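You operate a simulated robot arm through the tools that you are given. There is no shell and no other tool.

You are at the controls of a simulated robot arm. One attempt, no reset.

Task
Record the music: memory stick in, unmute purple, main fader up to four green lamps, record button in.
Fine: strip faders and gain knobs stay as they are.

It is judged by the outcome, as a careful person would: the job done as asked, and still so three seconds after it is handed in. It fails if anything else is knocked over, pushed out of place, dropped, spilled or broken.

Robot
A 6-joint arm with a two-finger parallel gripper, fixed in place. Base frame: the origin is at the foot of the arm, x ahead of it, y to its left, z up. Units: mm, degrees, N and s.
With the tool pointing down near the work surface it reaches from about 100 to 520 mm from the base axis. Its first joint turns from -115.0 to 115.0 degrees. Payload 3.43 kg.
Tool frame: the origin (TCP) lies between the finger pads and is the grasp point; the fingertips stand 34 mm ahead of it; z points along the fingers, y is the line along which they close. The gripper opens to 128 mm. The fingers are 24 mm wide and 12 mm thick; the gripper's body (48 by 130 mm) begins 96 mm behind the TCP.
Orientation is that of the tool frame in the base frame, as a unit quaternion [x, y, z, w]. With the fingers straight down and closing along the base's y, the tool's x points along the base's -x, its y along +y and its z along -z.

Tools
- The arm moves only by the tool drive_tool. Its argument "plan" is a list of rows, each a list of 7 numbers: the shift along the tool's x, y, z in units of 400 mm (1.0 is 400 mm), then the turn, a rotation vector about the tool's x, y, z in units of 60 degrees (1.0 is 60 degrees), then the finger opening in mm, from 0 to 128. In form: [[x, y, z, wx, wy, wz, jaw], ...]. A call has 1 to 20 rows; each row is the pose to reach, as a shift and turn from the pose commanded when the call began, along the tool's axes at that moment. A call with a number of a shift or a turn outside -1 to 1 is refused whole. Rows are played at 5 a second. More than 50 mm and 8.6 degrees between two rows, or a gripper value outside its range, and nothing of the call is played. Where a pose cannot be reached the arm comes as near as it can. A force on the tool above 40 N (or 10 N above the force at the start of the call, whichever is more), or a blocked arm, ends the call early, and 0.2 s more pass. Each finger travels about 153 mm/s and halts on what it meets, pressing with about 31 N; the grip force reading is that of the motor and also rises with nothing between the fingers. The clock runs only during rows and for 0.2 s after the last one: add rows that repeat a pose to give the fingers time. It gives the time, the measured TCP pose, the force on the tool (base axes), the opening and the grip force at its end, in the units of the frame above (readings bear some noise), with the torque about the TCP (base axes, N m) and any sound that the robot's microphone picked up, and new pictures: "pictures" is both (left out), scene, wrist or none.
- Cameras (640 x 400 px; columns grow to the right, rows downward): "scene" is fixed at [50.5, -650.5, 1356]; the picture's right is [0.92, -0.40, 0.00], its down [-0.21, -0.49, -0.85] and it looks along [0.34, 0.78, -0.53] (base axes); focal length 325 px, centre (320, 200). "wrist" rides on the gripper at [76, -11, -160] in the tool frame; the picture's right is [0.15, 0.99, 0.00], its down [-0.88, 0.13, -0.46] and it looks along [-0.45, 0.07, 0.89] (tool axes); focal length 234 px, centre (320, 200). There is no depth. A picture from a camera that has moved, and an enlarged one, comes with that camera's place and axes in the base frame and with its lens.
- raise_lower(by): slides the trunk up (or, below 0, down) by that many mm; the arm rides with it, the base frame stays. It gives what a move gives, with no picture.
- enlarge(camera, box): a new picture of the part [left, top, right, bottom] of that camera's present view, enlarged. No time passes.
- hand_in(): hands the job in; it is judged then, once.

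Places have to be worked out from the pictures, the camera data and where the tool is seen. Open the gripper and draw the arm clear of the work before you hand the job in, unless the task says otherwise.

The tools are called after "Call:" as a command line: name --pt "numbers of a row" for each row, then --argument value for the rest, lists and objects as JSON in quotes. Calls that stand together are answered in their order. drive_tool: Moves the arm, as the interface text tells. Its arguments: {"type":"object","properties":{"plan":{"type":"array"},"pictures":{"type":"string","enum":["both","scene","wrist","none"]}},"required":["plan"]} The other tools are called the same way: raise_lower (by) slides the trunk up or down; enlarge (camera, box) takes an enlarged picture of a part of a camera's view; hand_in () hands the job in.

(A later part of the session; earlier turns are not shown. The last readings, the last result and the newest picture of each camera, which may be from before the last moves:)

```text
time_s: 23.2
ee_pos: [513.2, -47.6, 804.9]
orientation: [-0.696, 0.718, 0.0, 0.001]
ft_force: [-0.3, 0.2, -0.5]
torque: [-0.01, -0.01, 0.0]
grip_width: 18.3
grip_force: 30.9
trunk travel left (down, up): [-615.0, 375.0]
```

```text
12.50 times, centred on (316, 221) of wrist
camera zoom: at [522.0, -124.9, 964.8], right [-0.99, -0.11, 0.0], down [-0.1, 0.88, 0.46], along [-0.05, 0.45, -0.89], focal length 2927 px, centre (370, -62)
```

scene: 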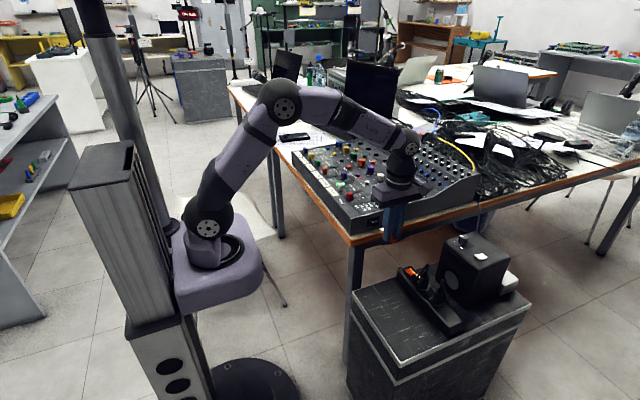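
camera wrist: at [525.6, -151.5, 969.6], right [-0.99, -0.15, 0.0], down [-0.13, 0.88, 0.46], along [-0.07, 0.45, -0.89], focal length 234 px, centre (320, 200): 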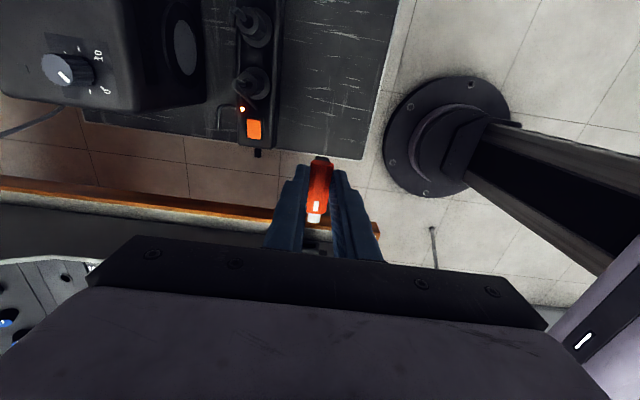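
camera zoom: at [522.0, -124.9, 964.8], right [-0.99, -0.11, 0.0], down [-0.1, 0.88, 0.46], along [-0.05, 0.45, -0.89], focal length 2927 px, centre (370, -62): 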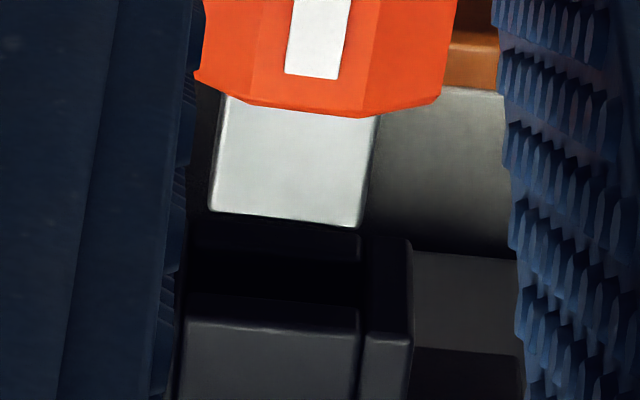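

Much closer now: the plug is right at the mouth of the opening. I'll zoom further in on both views to judge the last offsets in x, z and yaw.

Call:
enlarge --camera "wrist" --box '[306, 217, 330, 237]'

Call:
enlarge --camera "wrist" --box '[300, 165, 340, 227]'

Call:
enlarge --camera "scene" --box '[375, 218, 387, 227]'

```text
16.00 times, centred on (318, 227) of wrist
camera zoom: at [522.0, -124.9, 964.8], right [-0.99, -0.11, 0.0], down [-0.1, 0.88, 0.46], along [-0.05, 0.45, -0.89], focal length 3747 px, centre (352, -232)
```

zoom: 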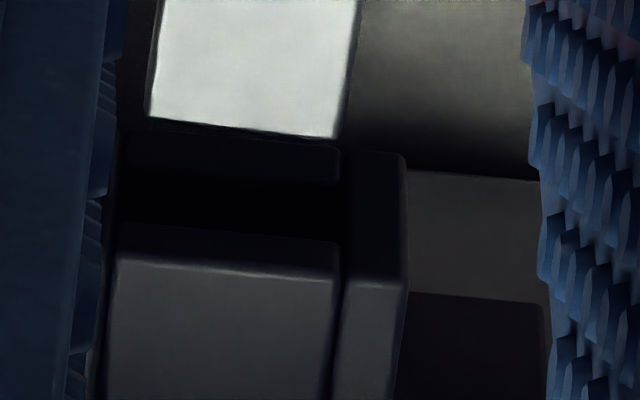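

```text
6.45 times, centred on (320, 196) of wrist
camera zoom: at [522.0, -124.9, 964.8], right [-0.99, -0.11, 0.0], down [-0.1, 0.88, 0.46], along [-0.05, 0.45, -0.89], focal length 1511 px, centre (320, 226)
```

zoom: 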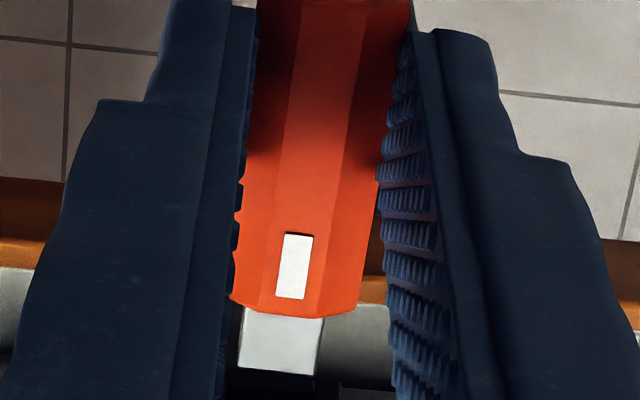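

```text
16.00 times, centred on (381, 222) of scene
camera zoom: at [50.5, -650.5, 1356.0], right [0.92, -0.4, 0.0], down [-0.21, -0.49, -0.85], along [0.34, 0.78, -0.53], focal length 5207 px, centre (-656, -160)
```

zoom: 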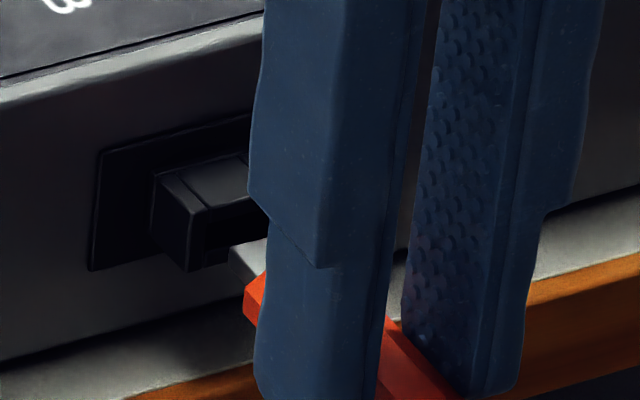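

The plug is about 6 mm short of the opening, x is matched, slightly over-rotated (~0.7°), and it looks about 1 mm low. I'll apply these small corrections and advance 5 mm, watching force.

Call:
drive_tool --pt "-0.003 -0.00125 -0.0025 0 0 -0.0117 10" --pt "-0.006 -0.00125 -0.0025 0 0 -0.0117 10" --pt "-0.009 -0.00125 -0.0025 0 0 -0.0117 10" --pt "-0.0125 -0.00125 -0.0025 0 0 -0.0117 10" --pt "-0.0125 -0.00125 -0.0025 0 0 -0.0117 10" --pictures "none"

Call:
enlarge --camera "wrist" --box '[306, 215, 330, 235]'

Call:
enlarge --camera "scene" --box '[373, 217, 385, 227]'

```text
time_s: 24.4
ee_pos: [514.5, -41.6, 806.3]
orientation: [-0.701, 0.714, 0.0, -0.001]
ft_force: [-0.5, -0.5, 0.1]
torque: [0.01, 0.01, 0.0]
grip_width: 18.4
grip_force: 31.0
trunk travel left (down, up): [-615.0, 375.0]
```

```text
16.00 times, centred on (318, 225) of wrist
camera zoom: at [523.9, -119.2, 966.1], right [-0.99, -0.13, 0.0], down [-0.11, 0.88, 0.46], along [-0.06, 0.45, -0.89], focal length 3747 px, centre (352, -200)
```

zoom: 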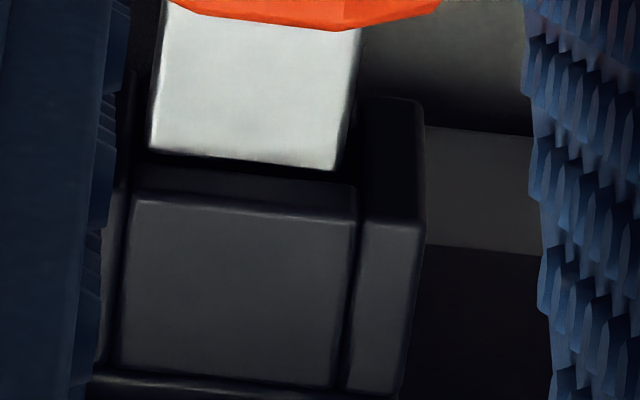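

```text
16.00 times, centred on (379, 222) of scene
camera zoom: at [50.5, -650.5, 1356.0], right [0.92, -0.4, 0.0], down [-0.21, -0.49, -0.85], along [0.34, 0.78, -0.53], focal length 5207 px, centre (-624, -152)
```

zoom: 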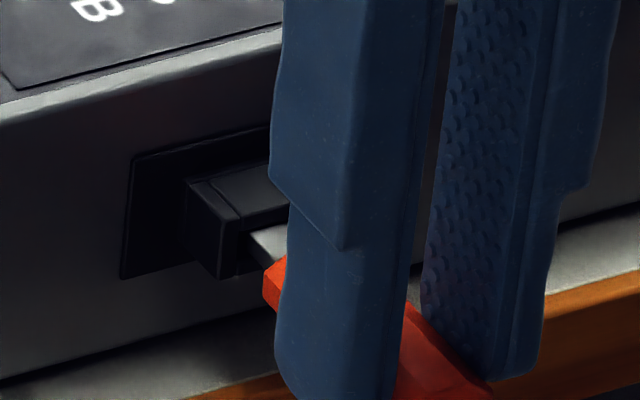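

Wrist view: plug tip is within ~1 mm of the mouth, needing about 0.5 mm toward −x; height looks about right (perhaps 0.3 mm high). I'll correct and advance 3 mm slowly while watching the force.

Call:
drive_tool --pt "0 0.00125 0.00075 0 0 0 10" --pt "-0.0015 0.00125 0.00075 0 0 0 10" --pt "-0.003 0.00125 0.00075 0 0 0 10" --pt "-0.0045 0.00125 0.00075 0 0 0 10" --pt "-0.006 0.00125 0.00075 0 0 0 10" --pt "-0.0075 0.00125 0.00075 0 0 0 10" --pt "-0.0075 0.00125 0.00075 0 0 0 10" --pictures "none"

Call:
enlarge --camera "wrist" --box '[306, 213, 330, 233]'

Call:
enlarge --camera "scene" --box '[373, 217, 385, 227]'

```text
time_s: 26.0
ee_pos: [514.6, -38.8, 805.7]
orientation: [-0.7, 0.714, 0.0, 0.0]
ft_force: [0.1, 1.0, -0.3]
torque: [-0.01, -0.02, 0.0]
grip_width: 18.3
grip_force: 31.1
trunk travel left (down, up): [-615.0, 375.0]
```

```text
16.00 times, centred on (318, 223) of wrist
camera zoom: at [523.4, -116.0, 964.8], right [-0.99, -0.13, 0.0], down [-0.11, 0.88, 0.46], along [-0.06, 0.45, -0.89], focal length 3747 px, centre (352, -168)
```

zoom: 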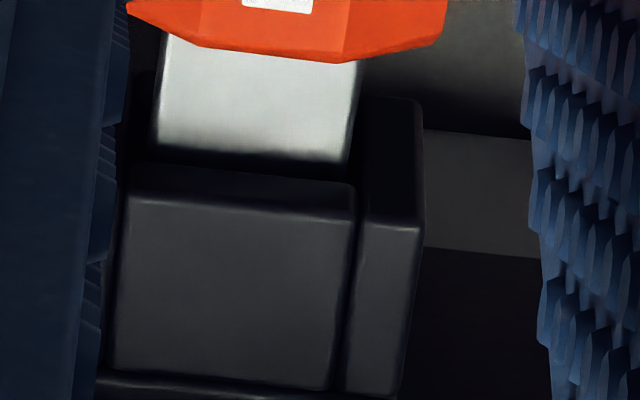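

```text
16.00 times, centred on (379, 222) of scene
camera zoom: at [50.5, -650.5, 1356.0], right [0.92, -0.4, 0.0], down [-0.21, -0.49, -0.85], along [0.34, 0.78, -0.53], focal length 5207 px, centre (-624, -152)
```

zoom: 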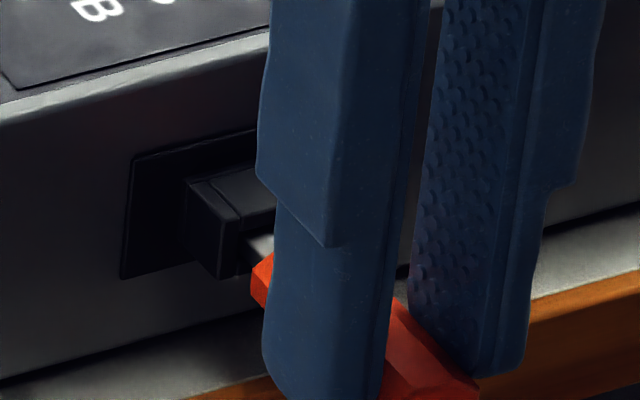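

The plug's tip has entered the mouth with almost no force. I'll advance 4 mm more in small steps.

Call:
drive_tool --pt "-0.00125 0 0 0 0 0 10" --pt "-0.0025 0 0 0 0 0 10" --pt "-0.00375 0 0 0 0 0 10" --pt "-0.005 0 0 0 0 0 10" --pt "-0.00625 0 0 0 0 0 10" --pt "-0.0075 0 0 0 0 0 10" --pt "-0.00875 0 0 0 0 0 10" --pt "-0.01 0 0 0 0 0 10" --pt "-0.01 0 0 0 0 0 10" --pictures "none"

Call:
enlarge --camera "wrist" --box '[306, 213, 330, 233]'

Call:
enlarge --camera "scene" --box '[373, 217, 385, 227]'

```text
time_s: 28.0
ee_pos: [514.4, -36.2, 806.8]
orientation: [-0.7, 0.714, 0.0, 0.0]
ft_force: [-0.1, 0.1, -1.7]
torque: [-0.08, -0.02, 0.06]
grip_width: 18.5
grip_force: 31.3
trunk travel left (down, up): [-615.0, 375.0]
```

```text
16.00 times, centred on (318, 223) of wrist
camera zoom: at [524.0, -112.6, 965.8], right [-0.99, -0.13, 0.0], down [-0.11, 0.88, 0.46], along [-0.06, 0.45, -0.89], focal length 3747 px, centre (352, -168)
```

zoom: 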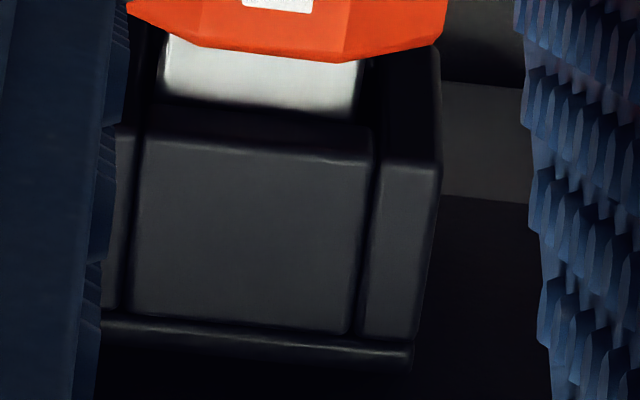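

```text
16.00 times, centred on (379, 222) of scene
camera zoom: at [50.5, -650.5, 1356.0], right [0.92, -0.4, 0.0], down [-0.21, -0.49, -0.85], along [0.34, 0.78, -0.53], focal length 5207 px, centre (-624, -152)
```

zoom: 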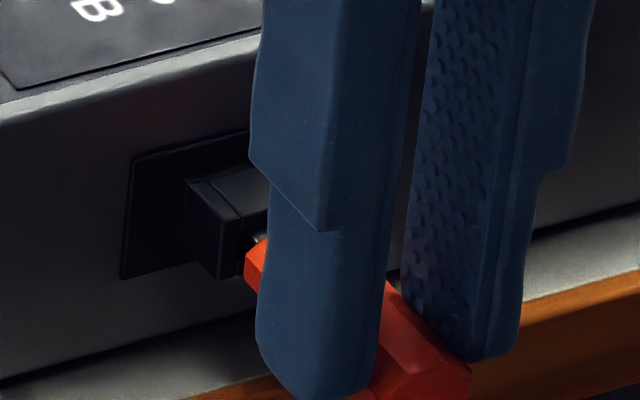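

The plug is roughly two-thirds in and centred, only −1.7 N in z. I'll lower 0.2 mm and advance another 4 mm.

Call:
drive_tool --pt "0 0 0.0005 0 0 0 10" --pt "-0.0025 0 0.0005 0 0 0 10" --pt "-0.00375 0 0.0005 0 0 0 10" --pt "-0.005 0 0.0005 0 0 0 10" --pt "-0.00625 0 0.0005 0 0 0 10" --pt "-0.0075 0 0.0005 0 0 0 10" --pt "-0.00875 0 0.0005 0 0 0 10" --pt "-0.01 0 0.0005 0 0 0 10" --pt "-0.01 0 0.0005 0 0 0 10" --pictures "none"

Call:
enlarge --camera "wrist" --box '[306, 210, 330, 230]'

Call:
enlarge --camera "scene" --box '[373, 217, 385, 227]'

```text
time_s: 30.0
ee_pos: [513.1, -31.8, 805.4]
orientation: [-0.701, 0.713, 0.0, 0.0]
ft_force: [1.5, -0.6, 0.5]
torque: [0.01, -0.03, -0.02]
grip_width: 18.3
grip_force: 31.2
trunk travel left (down, up): [-615.0, 375.0]
```

```text
16.00 times, centred on (318, 220) of wrist
camera zoom: at [523.5, -108.5, 965.2], right [-0.99, -0.13, 0.0], down [-0.11, 0.88, 0.46], along [-0.06, 0.45, -0.89], focal length 3747 px, centre (352, -120)
```

zoom: 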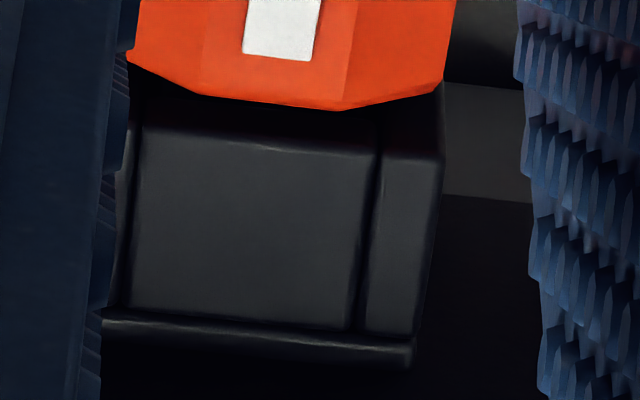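

```text
16.00 times, centred on (379, 222) of scene
camera zoom: at [50.5, -650.5, 1356.0], right [0.92, -0.4, 0.0], down [-0.21, -0.49, -0.85], along [0.34, 0.78, -0.53], focal length 5207 px, centre (-624, -152)
```

zoom: 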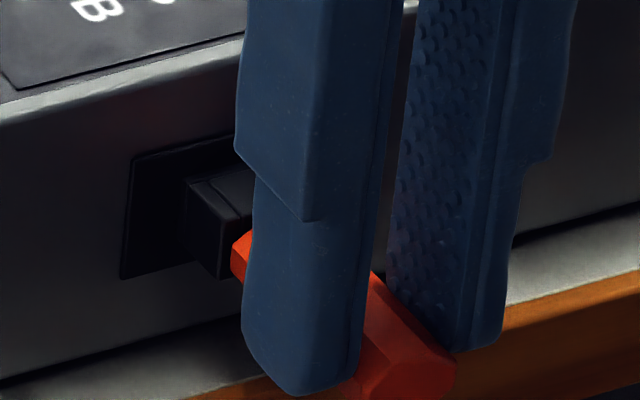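

The plug no longer shows; the body is nearly at the boss. I'll push in the last couple of mm, watching for the seating force or a click.

Call:
drive_tool --pt "-0.00125 0 0 0 0 0 10" --pt "-0.0025 0 0 0 0 0 10" --pt "-0.00375 0 0 0 0 0 10" --pt "-0.005 0 0 0 0 0 10" --pt "-0.005 0 0 0 0 0 10" --pictures "none"

Call:
enlarge --camera "wrist" --box '[306, 210, 330, 230]'

Call:
enlarge --camera "scene" --box '[373, 217, 385, 227]'

```text
time_s: 31.2
ee_pos: [515.1, -29.3, 806.1]
orientation: [-0.7, 0.714, 0.001, -0.001]
ft_force: [-0.6, -5.8, -3.5]
torque: [-0.29, 0.02, 0.07]
grip_width: 18.5
grip_force: 30.7
trunk travel left (down, up): [-615.0, 375.0]
```

```text
16.00 times, centred on (318, 220) of wrist
camera zoom: at [523.9, -107.1, 965.2], right [-0.99, -0.13, 0.0], down [-0.11, 0.88, 0.46], along [-0.06, 0.45, -0.89], focal length 3747 px, centre (352, -120)
```

zoom: 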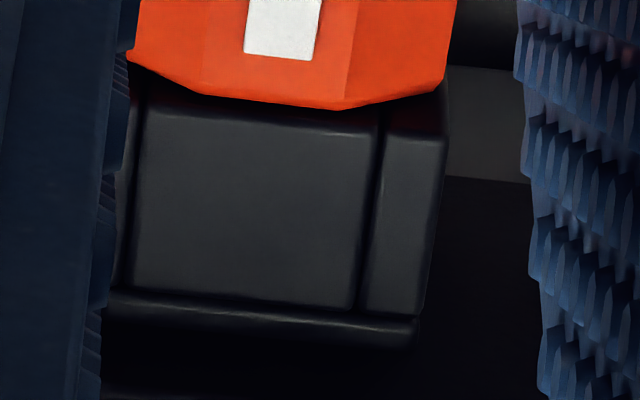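

```text
16.00 times, centred on (379, 222) of scene
camera zoom: at [50.5, -650.5, 1356.0], right [0.92, -0.4, 0.0], down [-0.21, -0.49, -0.85], along [0.34, 0.78, -0.53], focal length 5207 px, centre (-624, -152)
```

zoom: 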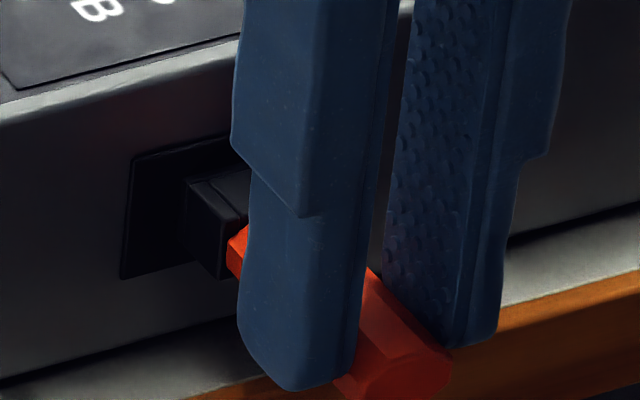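

There's now −5.8 N resistance in y with about 1 mm gap still showing. I'll push 1.5 mm further to seat it.

Call:
drive_tool --pt "-0.00125 0 0 0 0 0 10" --pt "-0.0025 0 0 0 0 0 10" --pt "-0.00375 0 0 0 0 0 10" --pt "-0.00375 0 0 0 0 0 10" --pictures "none"

Call:
enlarge --camera "wrist" --box '[306, 210, 330, 230]'

Call:
enlarge --camera "scene" --box '[373, 217, 385, 227]'

```text
time_s: 32.2
ee_pos: [514.8, -29.3, 806.2]
orientation: [-0.7, 0.714, 0.0, 0.0]
ft_force: [1.0, -13.5, -1.5]
torque: [-0.51, -0.02, 0.05]
grip_width: 18.4
grip_force: 31.4
trunk travel left (down, up): [-615.0, 375.0]
```

```text
16.00 times, centred on (318, 220) of wrist
camera zoom: at [523.5, -106.8, 965.4], right [-0.99, -0.13, 0.0], down [-0.11, 0.88, 0.45], along [-0.06, 0.45, -0.89], focal length 3747 px, centre (352, -120)
```

zoom: 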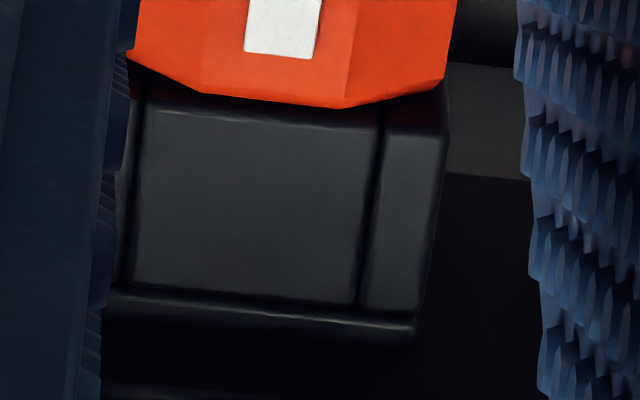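

```text
16.00 times, centred on (379, 222) of scene
camera zoom: at [50.5, -650.5, 1356.0], right [0.92, -0.4, 0.0], down [-0.21, -0.49, -0.85], along [0.34, 0.78, -0.53], focal length 5207 px, centre (-624, -152)
```

zoom: 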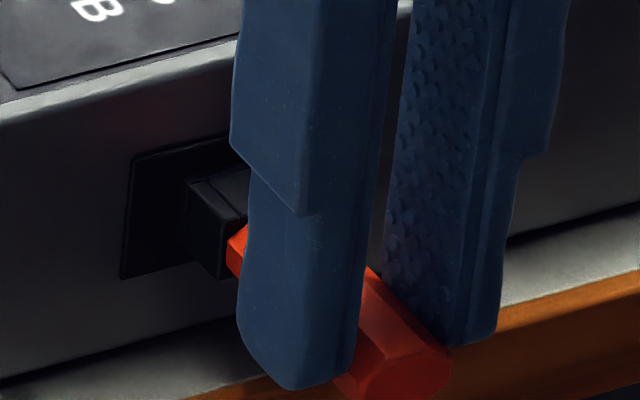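

Resistance rose to 13.5 N with almost no further motion, and total travel matches the plug's 11.5 mm length. I'll give one slightly firmer push (1 mm command) to be sure it's seated.

Call:
drive_tool --pt "-0.00125 0 0 0 0 0 10" --pt "-0.0025 0 0 0 0 0 10" --pt "-0.0035 0 0 0 0 0 10" --pictures "none"

Call:
enlarge --camera "scene" --box '[360, 205, 400, 235]'

```text
time_s: 33.0
ee_pos: [514.2, -29.4, 806.7]
orientation: [-0.701, 0.713, -0.001, -0.001]
ft_force: [0.9, -19.4, 2.1]
torque: [-0.54, -0.04, 0.08]
grip_width: 18.3
grip_force: 31.1
trunk travel left (down, up): [-615.0, 375.0]
```

```text
13.33 times, centred on (380, 220) of scene
camera zoom: at [50.5, -650.5, 1356.0], right [0.92, -0.4, 0.0], down [-0.21, -0.49, -0.85], along [0.34, 0.78, -0.53], focal length 4339 px, centre (-480, -67)
```

zoom: 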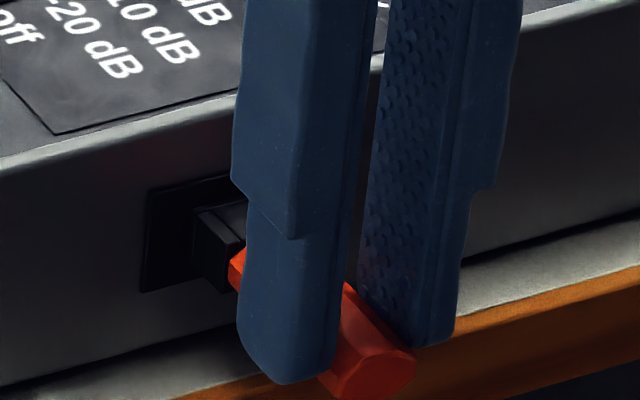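

It is at a hard stop, so the stick is seated. I'll relax the push, open the fingers, check the stick stays, then lift clear.

Call:
drive_tool --pt "0.004 0 0 0 0 0 10" --pt "0.008 0 0 0 0 0 10" --pt "0.008 0 0 0 0 0 20" --pt "0.008 0 0 0 0 0 30" --pt "0.008 0 0 0 0 0 44" --pt "0.008 0 0 0 0 0 44" --pictures "none"

Call:
enlarge --camera "scene" --box '[360, 205, 400, 235]'

Call:
enlarge --camera "wrist" --box '[290, 170, 350, 235]'

```text
time_s: 34.4
ee_pos: [513.9, -29.7, 805.0]
orientation: [-0.7, 0.714, 0.0, 0.0]
ft_force: [-0.2, 0.2, 0.5]
torque: [-0.02, 0.02, 0.0]
grip_width: 44.0
grip_force: 0.1
trunk travel left (down, up): [-615.0, 375.0]
```

```text
13.33 times, centred on (380, 220) of scene
camera zoom: at [50.5, -650.5, 1356.0], right [0.92, -0.4, 0.0], down [-0.21, -0.49, -0.85], along [0.34, 0.78, -0.53], focal length 4339 px, centre (-480, -67)
```

zoom: 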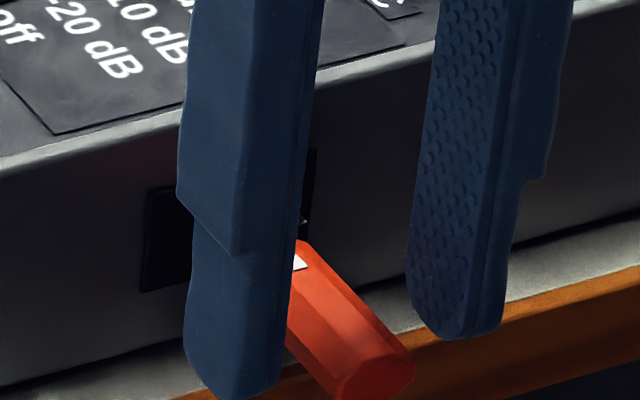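

```text
6.15 times, centred on (320, 202) of wrist
camera zoom: at [523.0, -107.0, 964.7], right [-0.99, -0.13, 0.0], down [-0.11, 0.88, 0.46], along [-0.06, 0.45, -0.89], focal length 1441 px, centre (320, 185)
```

zoom: 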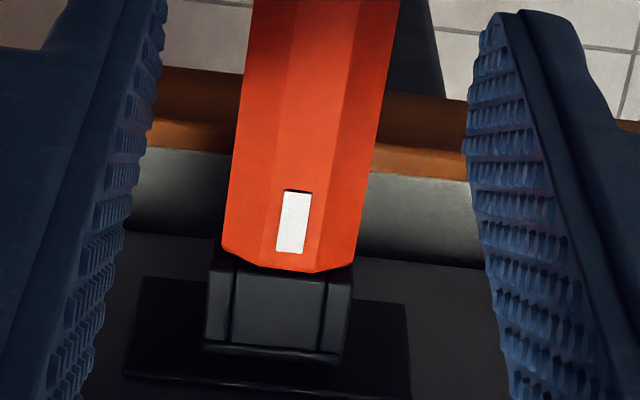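

The stick stays plugged in with its body against the socket. Now I'll lift straight up clear of the stick with the trunk, then look.

Call:
raise_lower --by 150

Call:
drive_tool --pt "0.0 0 0 0 0 0.125 44" --pt "0.0 0 0 0 0 0.25 30" --pt "0.0 0 0 0 0 0.375 20" --pt "0.0 0 0 0 0 0.5 10" --pt "0.0 0 0 0 0 0.625 0" --pt "0.0 0 0 0 0 0.74 0" --pt "0 0 0 0 0 0.74 0" --pictures "scene"

Call:
enlarge --camera "scene" --box '[360, 205, 400, 235]'

```text
time_s: 36.1
ee_pos: [513.6, -29.7, 954.1]
orientation: [-0.701, 0.714, 0.0, 0.001]
ft_force: [0.2, -0.1, 0.5]
torque: [0.01, -0.03, 0.01]
grip_width: 43.8
grip_force: 0.2
trunk travel left (down, up): [-765.0, 225.0]
```

```text
time_s: 37.7
ee_pos: [514.2, -29.7, 956.3]
orientation: [-0.377, 0.926, 0.0, 0.001]
ft_force: [0.0, 0.1, -0.3]
torque: [-0.01, 0.0, 0.02]
grip_width: 0.3
grip_force: 31.0
trunk travel left (down, up): [-765.0, 225.0]
```

scene: 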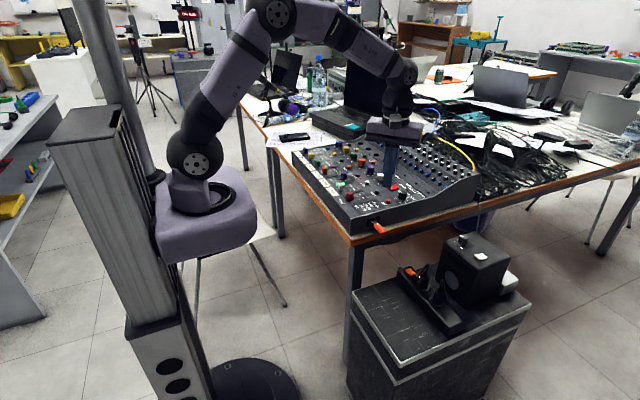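

```text
13.33 times, centred on (380, 220) of scene
camera zoom: at [50.5, -650.5, 1356.0], right [0.92, -0.4, 0.0], down [-0.21, -0.49, -0.85], along [0.34, 0.78, -0.53], focal length 4339 px, centre (-480, -67)
```

zoom: 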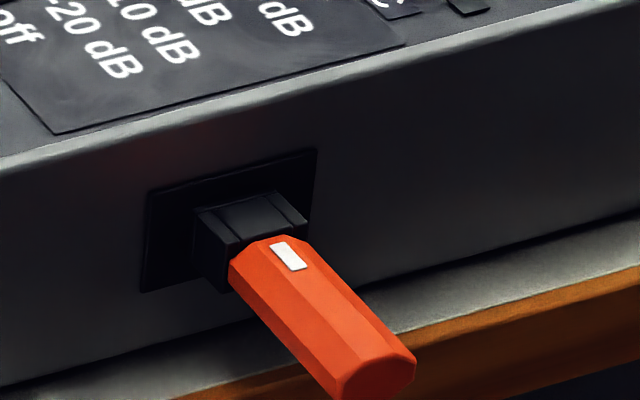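

The stick is nicely plugged in. Next I'll turn the tool back to its normal yaw and move over the panel at safe height to locate the purple mute, main fader and REC.

Call:
drive_tool --pt "-0.0425 0.0634 0 0 0 0.1233 0" --pt "-0.085 0.1268 0 0 0 0.2467 0" --pt "-0.1275 0.1902 0 0 0 0.37 0" --pt "-0.17 0.2537 0 0 0 0.4933 0" --pt "-0.2125 0.317 0 0 0 0.6167 0" --pt "-0.255 0.3805 0 0 0 0.74 0" --pt "-0.255 0.3805 0 0 0 0.74 0" --pictures "both"

Call:
enlarge --camera "wrist" --box '[120, 60, 520, 300]'

Call:
enlarge --camera "scene" --box '[320, 155, 420, 217]'

```text
time_s: 39.3
ee_pos: [480.0, 148.3, 954.6]
orientation: [0.0, 1.0, 0.0, 0.0]
ft_force: [-0.5, -0.1, 0.0]
torque: [0.01, 0.0, 0.0]
grip_width: 0.0
grip_force: 30.6
trunk travel left (down, up): [-765.0, 225.0]
camera wrist: at [403.3, 136.7, 1114.7], right [-0.15, 0.99, 0.0], down [0.88, 0.13, 0.46], along [0.45, 0.07, -0.89], focal length 234 px, centre (320, 200)
```

scene: 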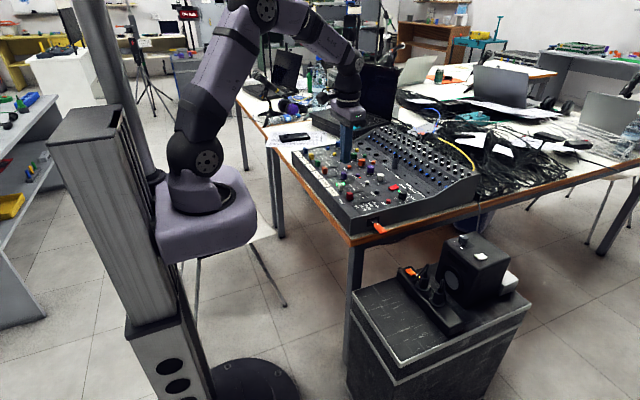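
wrist: 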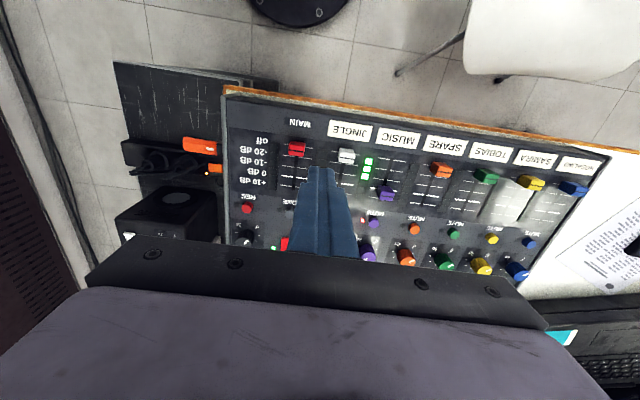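

```text
1.60 times, centred on (320, 180) of wrist
camera zoom: at [403.3, 136.7, 1114.7], right [-0.15, 0.99, 0.0], down [0.88, 0.13, 0.46], along [0.45, 0.07, -0.89], focal length 375 px, centre (320, 232)
```

zoom: 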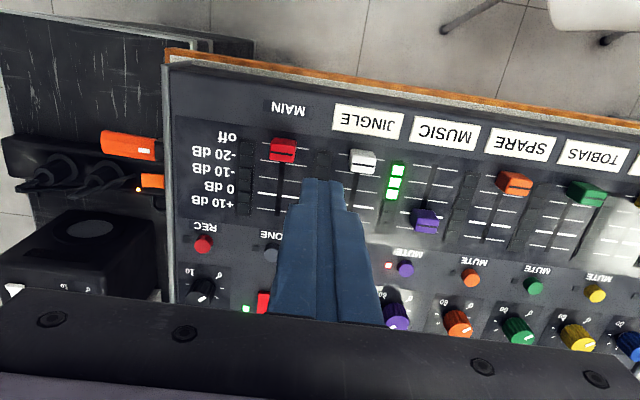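

```text
6.40 times, centred on (370, 186) of scene
camera zoom: at [50.5, -650.5, 1356.0], right [0.92, -0.4, 0.0], down [-0.21, -0.49, -0.85], along [0.34, 0.78, -0.53], focal length 2083 px, centre (0, 290)
```

zoom: 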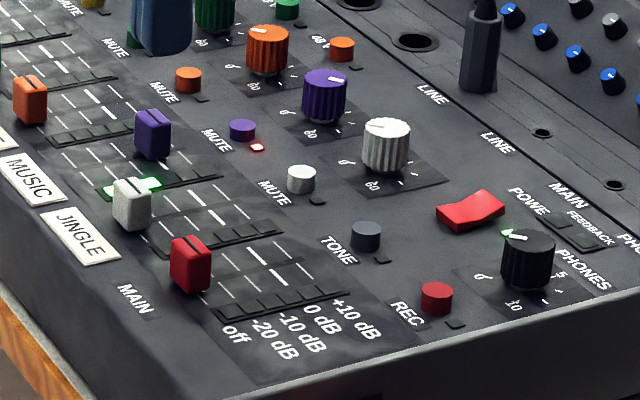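

The purple mute (red lamp lit) is at about (584, 246, 812) – beyond straight-down reach – so I'll tilt the tool 35° forward and hover over it with closed fingers.

Call:
drive_tool --pt "-0.0375 0.0409 0.02 0 -0.097 0 0" --pt "-0.075 0.0818 0.045 0 -0.194 0 0" --pt "-0.1125 0.1228 0.07 0 -0.292 0 0" --pt "-0.15 0.1637 0.1 0 -0.389 0 0" --pt "-0.1875 0.2046 0.13 0 -0.486 0 0" --pt "-0.225 0.2455 0.16 0 -0.583 0 0" --pt "-0.225 0.2455 0.16 0 -0.583 0 0" --pictures "both"

Call:
enlarge --camera "wrist" --box '[240, 120, 400, 240]'

Call:
enlarge --camera "scene" --box '[310, 130, 410, 192]'

```text
time_s: 40.9
ee_pos: [569.4, 251.0, 891.3]
orientation: [-0.001, 0.954, 0.001, 0.301]
ft_force: [0.4, 0.0, -0.1]
torque: [0.03, 0.01, -0.01]
grip_width: 0.2
grip_force: 30.9
trunk travel left (down, up): [-765.0, 225.0]
camera wrist: at [415.1, 238.9, 977.9], right [-0.12, 0.99, -0.08], down [0.46, 0.13, 0.88], along [0.88, 0.07, -0.47], focal length 234 px, centre (320, 200)
```

scene: 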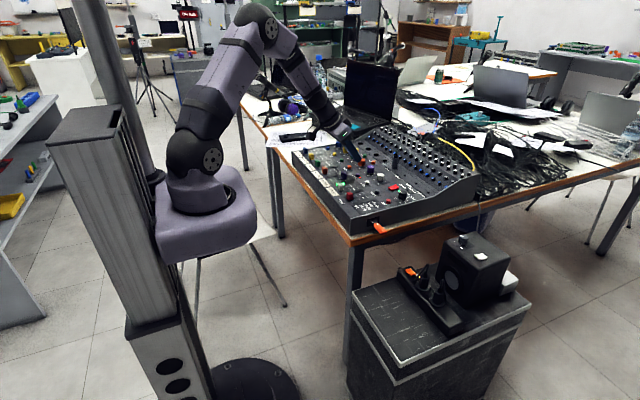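
wrist: 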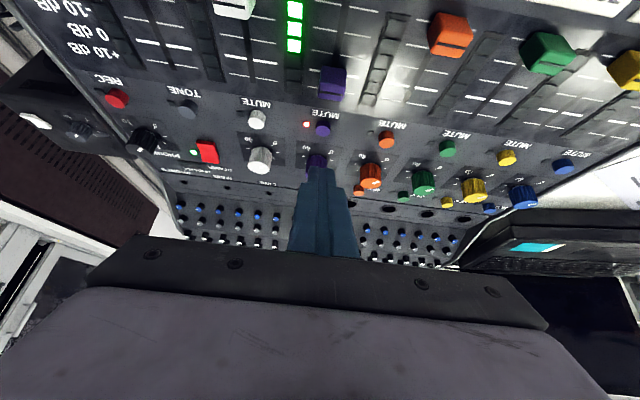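

```text
3.33 times, centred on (320, 180) of wrist
camera zoom: at [415.1, 238.9, 977.9], right [-0.12, 0.99, -0.08], down [0.46, 0.13, 0.88], along [0.88, 0.07, -0.47], focal length 781 px, centre (320, 267)
```

zoom: 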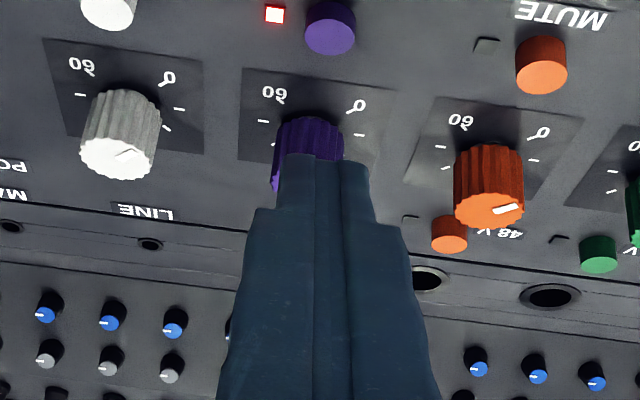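

```text
6.40 times, centred on (360, 161) of scene
camera zoom: at [50.5, -650.5, 1356.0], right [0.92, -0.4, 0.0], down [-0.21, -0.49, -0.85], along [0.34, 0.78, -0.53], focal length 2083 px, centre (64, 450)
```

zoom: 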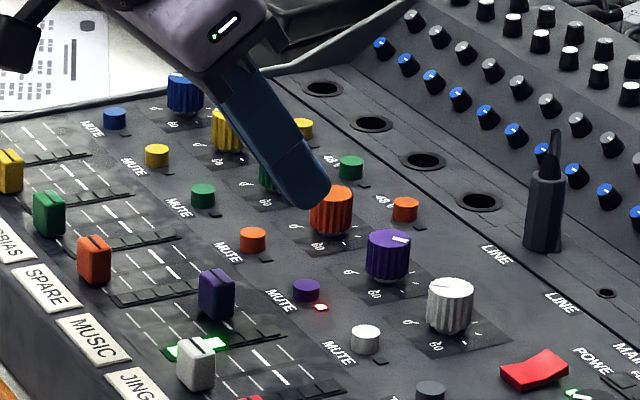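

The tool hovers just behind/above the purple mute button, which I place at about (584, 248, 812). I'll come down to about 8 mm above it and check.

Call:
drive_tool --pt "0.0145 -0.0017 0.0265 0 0 0 0" --pt "0.029 -0.0034 0.053 0 0 0 0" --pt "0.0434 -0.005 0.0795 0 0 0 0" --pt "0.0434 -0.005 0.0795 0 0 0 0" --pictures "none"

Call:
enlarge --camera "wrist" --box '[280, 130, 360, 190]'

Call:
enlarge --camera "scene" --box '[340, 155, 380, 185]'

```text
time_s: 41.9
ee_pos: [572.1, 246.4, 855.2]
orientation: [0.0, 0.954, 0.0, 0.3]
ft_force: [-1.1, 0.6, 1.0]
torque: [0.01, -0.03, 0.0]
grip_width: 0.1
grip_force: 30.6
trunk travel left (down, up): [-765.0, 225.0]
```

```text
6.67 times, centred on (320, 160) of wrist
camera zoom: at [418.9, 234.1, 942.2], right [-0.12, 0.99, -0.08], down [0.46, 0.13, 0.88], along [0.88, 0.07, -0.47], focal length 1561 px, centre (320, 467)
```

zoom: 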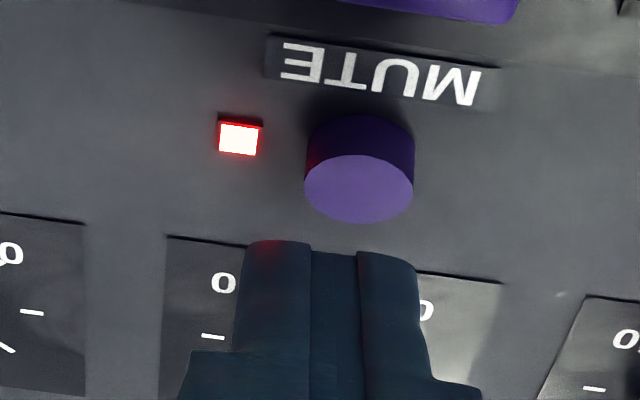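

```text
13.33 times, centred on (360, 170) of scene
camera zoom: at [50.5, -650.5, 1356.0], right [0.92, -0.4, 0.0], down [-0.21, -0.49, -0.85], along [0.34, 0.78, -0.53], focal length 4339 px, centre (-213, 600)
```

zoom: 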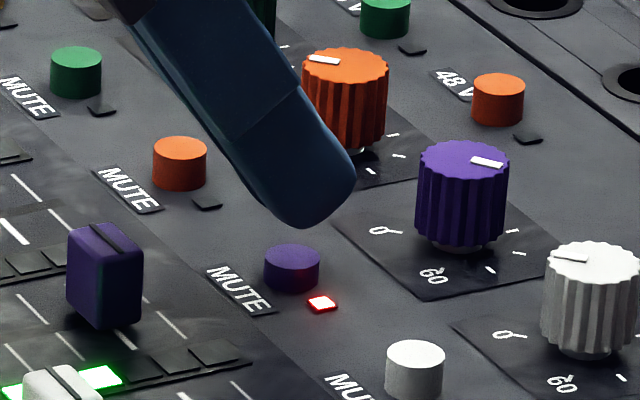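

The button is about 3 mm to the +y side of the finger centre, and about 8 mm below the heel of the tip. I'll shift over it and press down slowly.

Call:
drive_tool --pt "-0.00205 0.0075 0.00143 0 0 0 0" --pt "0.00225 0.0075 0.00757 0 0 0 0" --pt "0.00655 0.0075 0.01372 0 0 0 0" --pt "0.00942 0.0075 0.01781 0 0 0 0" --pt "0.01085 0.0075 0.01986 0 0 0 0" --pt "0.01229 0.0075 0.02191 0 0 0 0" --pt "0.01229 0.0075 0.02191 0 0 0 0" --pictures "none"

Call:
enlarge --camera "wrist" --box '[280, 130, 360, 190]'

Call:
enlarge --camera "scene" --box '[340, 155, 380, 185]'

```text
time_s: 43.5
ee_pos: [574.7, 248.8, 845.0]
orientation: [0.0, 0.954, 0.0, 0.3]
ft_force: [-0.8, -0.6, 0.3]
torque: [-0.03, -0.01, -0.01]
grip_width: 0.0
grip_force: 30.9
trunk travel left (down, up): [-765.0, 225.0]
```

```text
6.67 times, centred on (320, 160) of wrist
camera zoom: at [420.6, 236.9, 932.6], right [-0.12, 0.99, -0.08], down [0.46, 0.13, 0.88], along [0.88, 0.07, -0.47], focal length 1561 px, centre (320, 467)
```

zoom: 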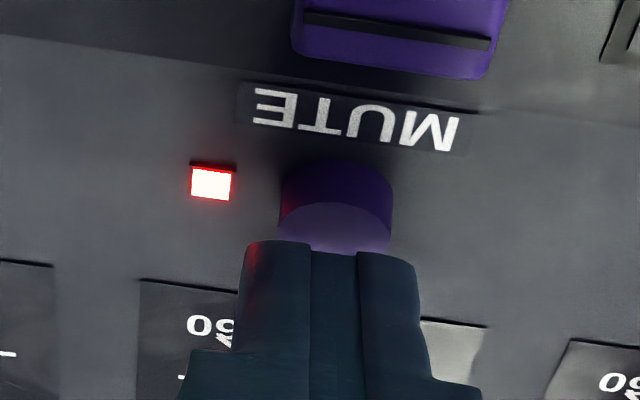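

```text
13.33 times, centred on (360, 170) of scene
camera zoom: at [50.5, -650.5, 1356.0], right [0.92, -0.4, 0.0], down [-0.21, -0.49, -0.85], along [0.34, 0.78, -0.53], focal length 4339 px, centre (-213, 600)
```

zoom: 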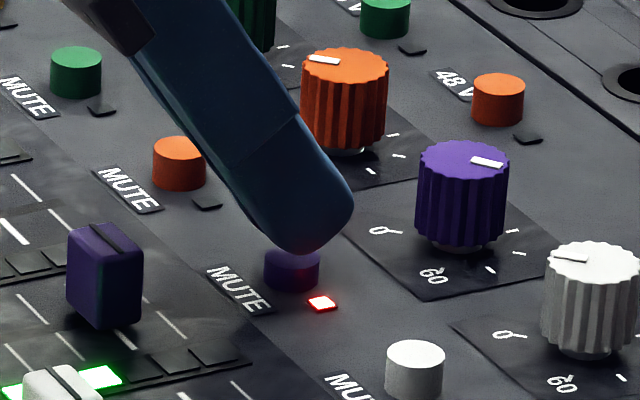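

No contact yet; the tip is right above the button. I'll continue downward 4 mm in 0.5 mm steps, watching force, sound and the lamp.

Call:
drive_tool --pt "0.000717 0 0.001024 0 0 0 0" --pt "0.001434 0 0.002048 0 0 0 0" --pt "0.002151 0 0.003072 0 0 0 0" --pt "0.002868 0 0.004096 0 0 0 0" --pt "0.003585 0 0.00512 0 0 0 0" --pt "0.0043 0 0.00614 0 0 0 0" --pt "0.0043 0 0.00614 0 0 0 0" --pictures "none"

Call:
enlarge --camera "scene" --box '[340, 155, 380, 185]'

```text
time_s: 45.1
ee_pos: [575.8, 249.6, 842.4]
orientation: [-0.001, 0.954, 0.001, 0.301]
ft_force: [0.3, 0.5, 0.7]
torque: [0.02, -0.01, 0.02]
grip_width: 0.1
grip_force: 31.1
trunk travel left (down, up): [-765.0, 225.0]
```

```text
13.33 times, centred on (360, 170) of scene
camera zoom: at [50.5, -650.5, 1356.0], right [0.92, -0.4, 0.0], down [-0.21, -0.49, -0.85], along [0.34, 0.78, -0.53], focal length 4339 px, centre (-213, 600)
```

zoom: 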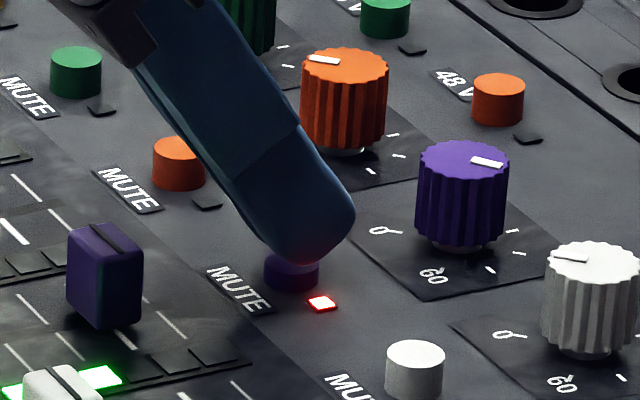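

Still no real contact. Continue 3 mm further down in small steps.

Call:
drive_tool --pt "0.000717 0 0.001024 0 0 0 0" --pt "0.001434 0 0.002048 0 0 0 0" --pt "0.002151 0 0.003072 0 0 0 0" --pt "0.002868 0 0.004096 0 0 0 0" --pt "0.003585 0 0.00512 0 0 0 0" --pt "0.0043 0 0.00614 0 0 0 0" --pt "0.0043 0 0.00614 0 0 0 0" --pictures "none"

Call:
enlarge --camera "scene" --box '[340, 155, 380, 185]'

```text
time_s: 46.7
ee_pos: [576.3, 249.4, 840.5]
orientation: [0.0, 0.954, 0.0, 0.3]
ft_force: [1.0, -1.0, 4.9]
torque: [-0.04, -0.06, -0.07]
grip_width: 0.0
grip_force: 31.1
trunk travel left (down, up): [-765.0, 225.0]
```

```text
13.33 times, centred on (360, 170) of scene
camera zoom: at [50.5, -650.5, 1356.0], right [0.92, -0.4, 0.0], down [-0.21, -0.49, -0.85], along [0.34, 0.78, -0.53], focal length 4339 px, centre (-213, 600)
```

zoom: 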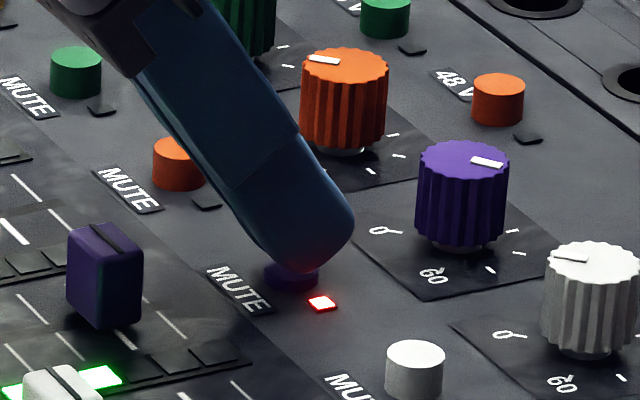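

Contact now (~5 N up). I'll press on 2 mm more and look for the click and the lamp.

Call:
drive_tool --pt "0.000717 0 0.001024 0 0 0 0" --pt "0.001434 0 0.002048 0 0 0 0" --pt "0.002151 0 0.003072 0 0 0 0" --pt "0.002868 0 0.004096 0 0 0 0" --pt "0.002868 0 0.004096 0 0 0 0" --pictures "none"

Call:
enlarge --camera "scene" --box '[340, 155, 380, 185]'

```text
time_s: 47.9
ee_pos: [575.4, 248.5, 839.1]
orientation: [0.0, 0.953, 0.001, 0.302]
ft_force: [4.9, -0.6, 10.8]
torque: [-0.06, -0.29, -0.02]
grip_width: 0.0
grip_force: 30.8
trunk travel left (down, up): [-765.0, 225.0]
```

```text
13.33 times, centred on (360, 170) of scene
camera zoom: at [50.5, -650.5, 1356.0], right [0.92, -0.4, 0.0], down [-0.21, -0.49, -0.85], along [0.34, 0.78, -0.53], focal length 4339 px, centre (-213, 600)
```

zoom: 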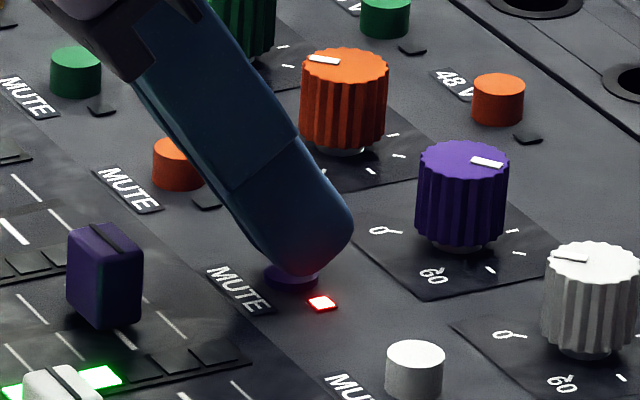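

The button is going down (10.8 N), lamp still red. I'll press 1.5 mm further.

Call:
drive_tool --pt "0.000717 0 0.001024 0 0 0 0" --pt "0.001434 0 0.002048 0 0 0 0" --pt "0.002151 0 0.003072 0 0 0 0" --pt "0.002151 0 0.003072 0 0 0 0" --pictures "none"

Call:
enlarge --camera "scene" --box '[340, 155, 380, 185]'

```text
time_s: 48.9
ee_pos: [573.9, 249.4, 837.4]
orientation: [0.0, 0.954, 0.0, 0.301]
ft_force: [5.0, -2.3, 17.6]
torque: [-0.09, -0.33, -0.02]
grip_width: 0.0
grip_force: 31.0
trunk travel left (down, up): [-765.0, 225.0]
```

```text
13.33 times, centred on (360, 170) of scene
camera zoom: at [50.5, -650.5, 1356.0], right [0.92, -0.4, 0.0], down [-0.21, -0.49, -0.85], along [0.34, 0.78, -0.53], focal length 4339 px, centre (-213, 600)
```

zoom: 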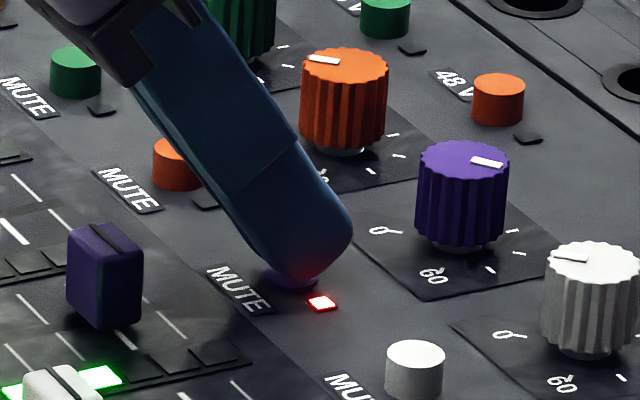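

The button seems at its end stop (17.6 N). A latching switch may change on release, so I'll back off 15 mm straight up and look.

Call:
drive_tool --pt "-0.00717 0 -0.01024 0 0 0 0" --pt "-0.01434 0 -0.02048 0 0 0 0" --pt "-0.0258 0 -0.03686 0 0 0 0" --pt "-0.0258 0 -0.03686 0 0 0 0" --pictures "none"

Call:
enlarge --camera "scene" --box '[340, 155, 380, 185]'

Call:
enlarge --camera "scene" --box '[320, 150, 420, 212]'

Call:
enlarge --camera "wrist" --box '[280, 130, 360, 190]'

```text
time_s: 49.9
ee_pos: [574.3, 248.5, 852.0]
orientation: [-0.001, 0.954, 0.001, 0.3]
ft_force: [-0.8, -0.7, -0.5]
torque: [0.01, 0.02, 0.04]
grip_width: 0.1
grip_force: 30.7
trunk travel left (down, up): [-765.0, 225.0]
```

```text
13.33 times, centred on (360, 170) of scene
camera zoom: at [50.5, -650.5, 1356.0], right [0.92, -0.4, 0.0], down [-0.21, -0.49, -0.85], along [0.34, 0.78, -0.53], focal length 4339 px, centre (-213, 600)
```

zoom: 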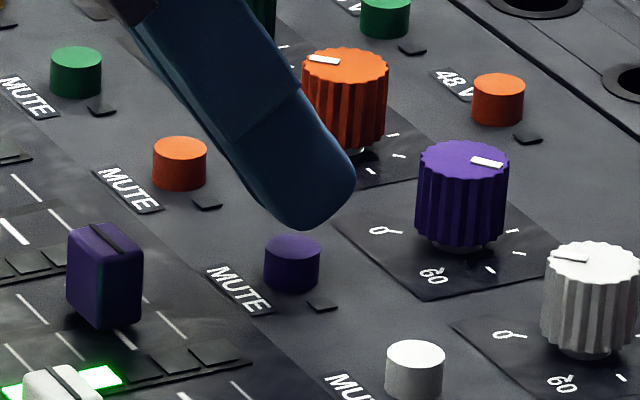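

```text
6.40 times, centred on (370, 181) of scene
camera zoom: at [50.5, -650.5, 1356.0], right [0.92, -0.4, 0.0], down [-0.21, -0.49, -0.85], along [0.34, 0.78, -0.53], focal length 2083 px, centre (0, 322)
```

zoom: 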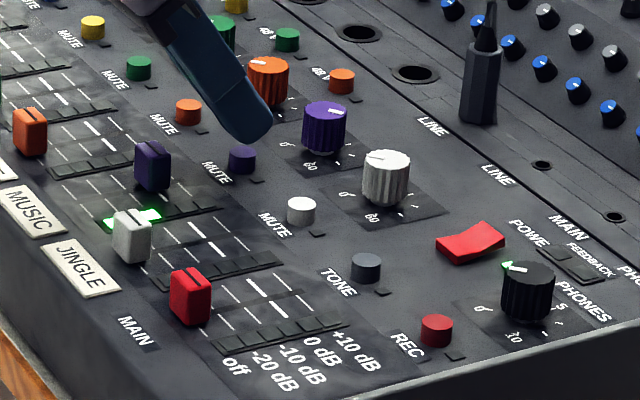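

```text
6.67 times, centred on (320, 160) of wrist
camera zoom: at [420.8, 237.0, 940.1], right [-0.12, 0.99, -0.08], down [0.46, 0.13, 0.88], along [0.88, 0.07, -0.47], focal length 1561 px, centre (320, 467)
```

zoom: 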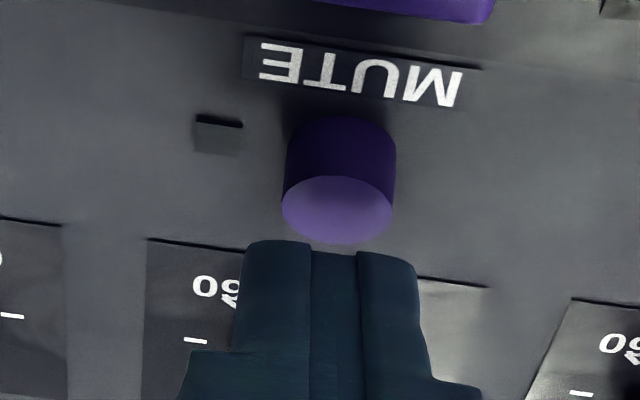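

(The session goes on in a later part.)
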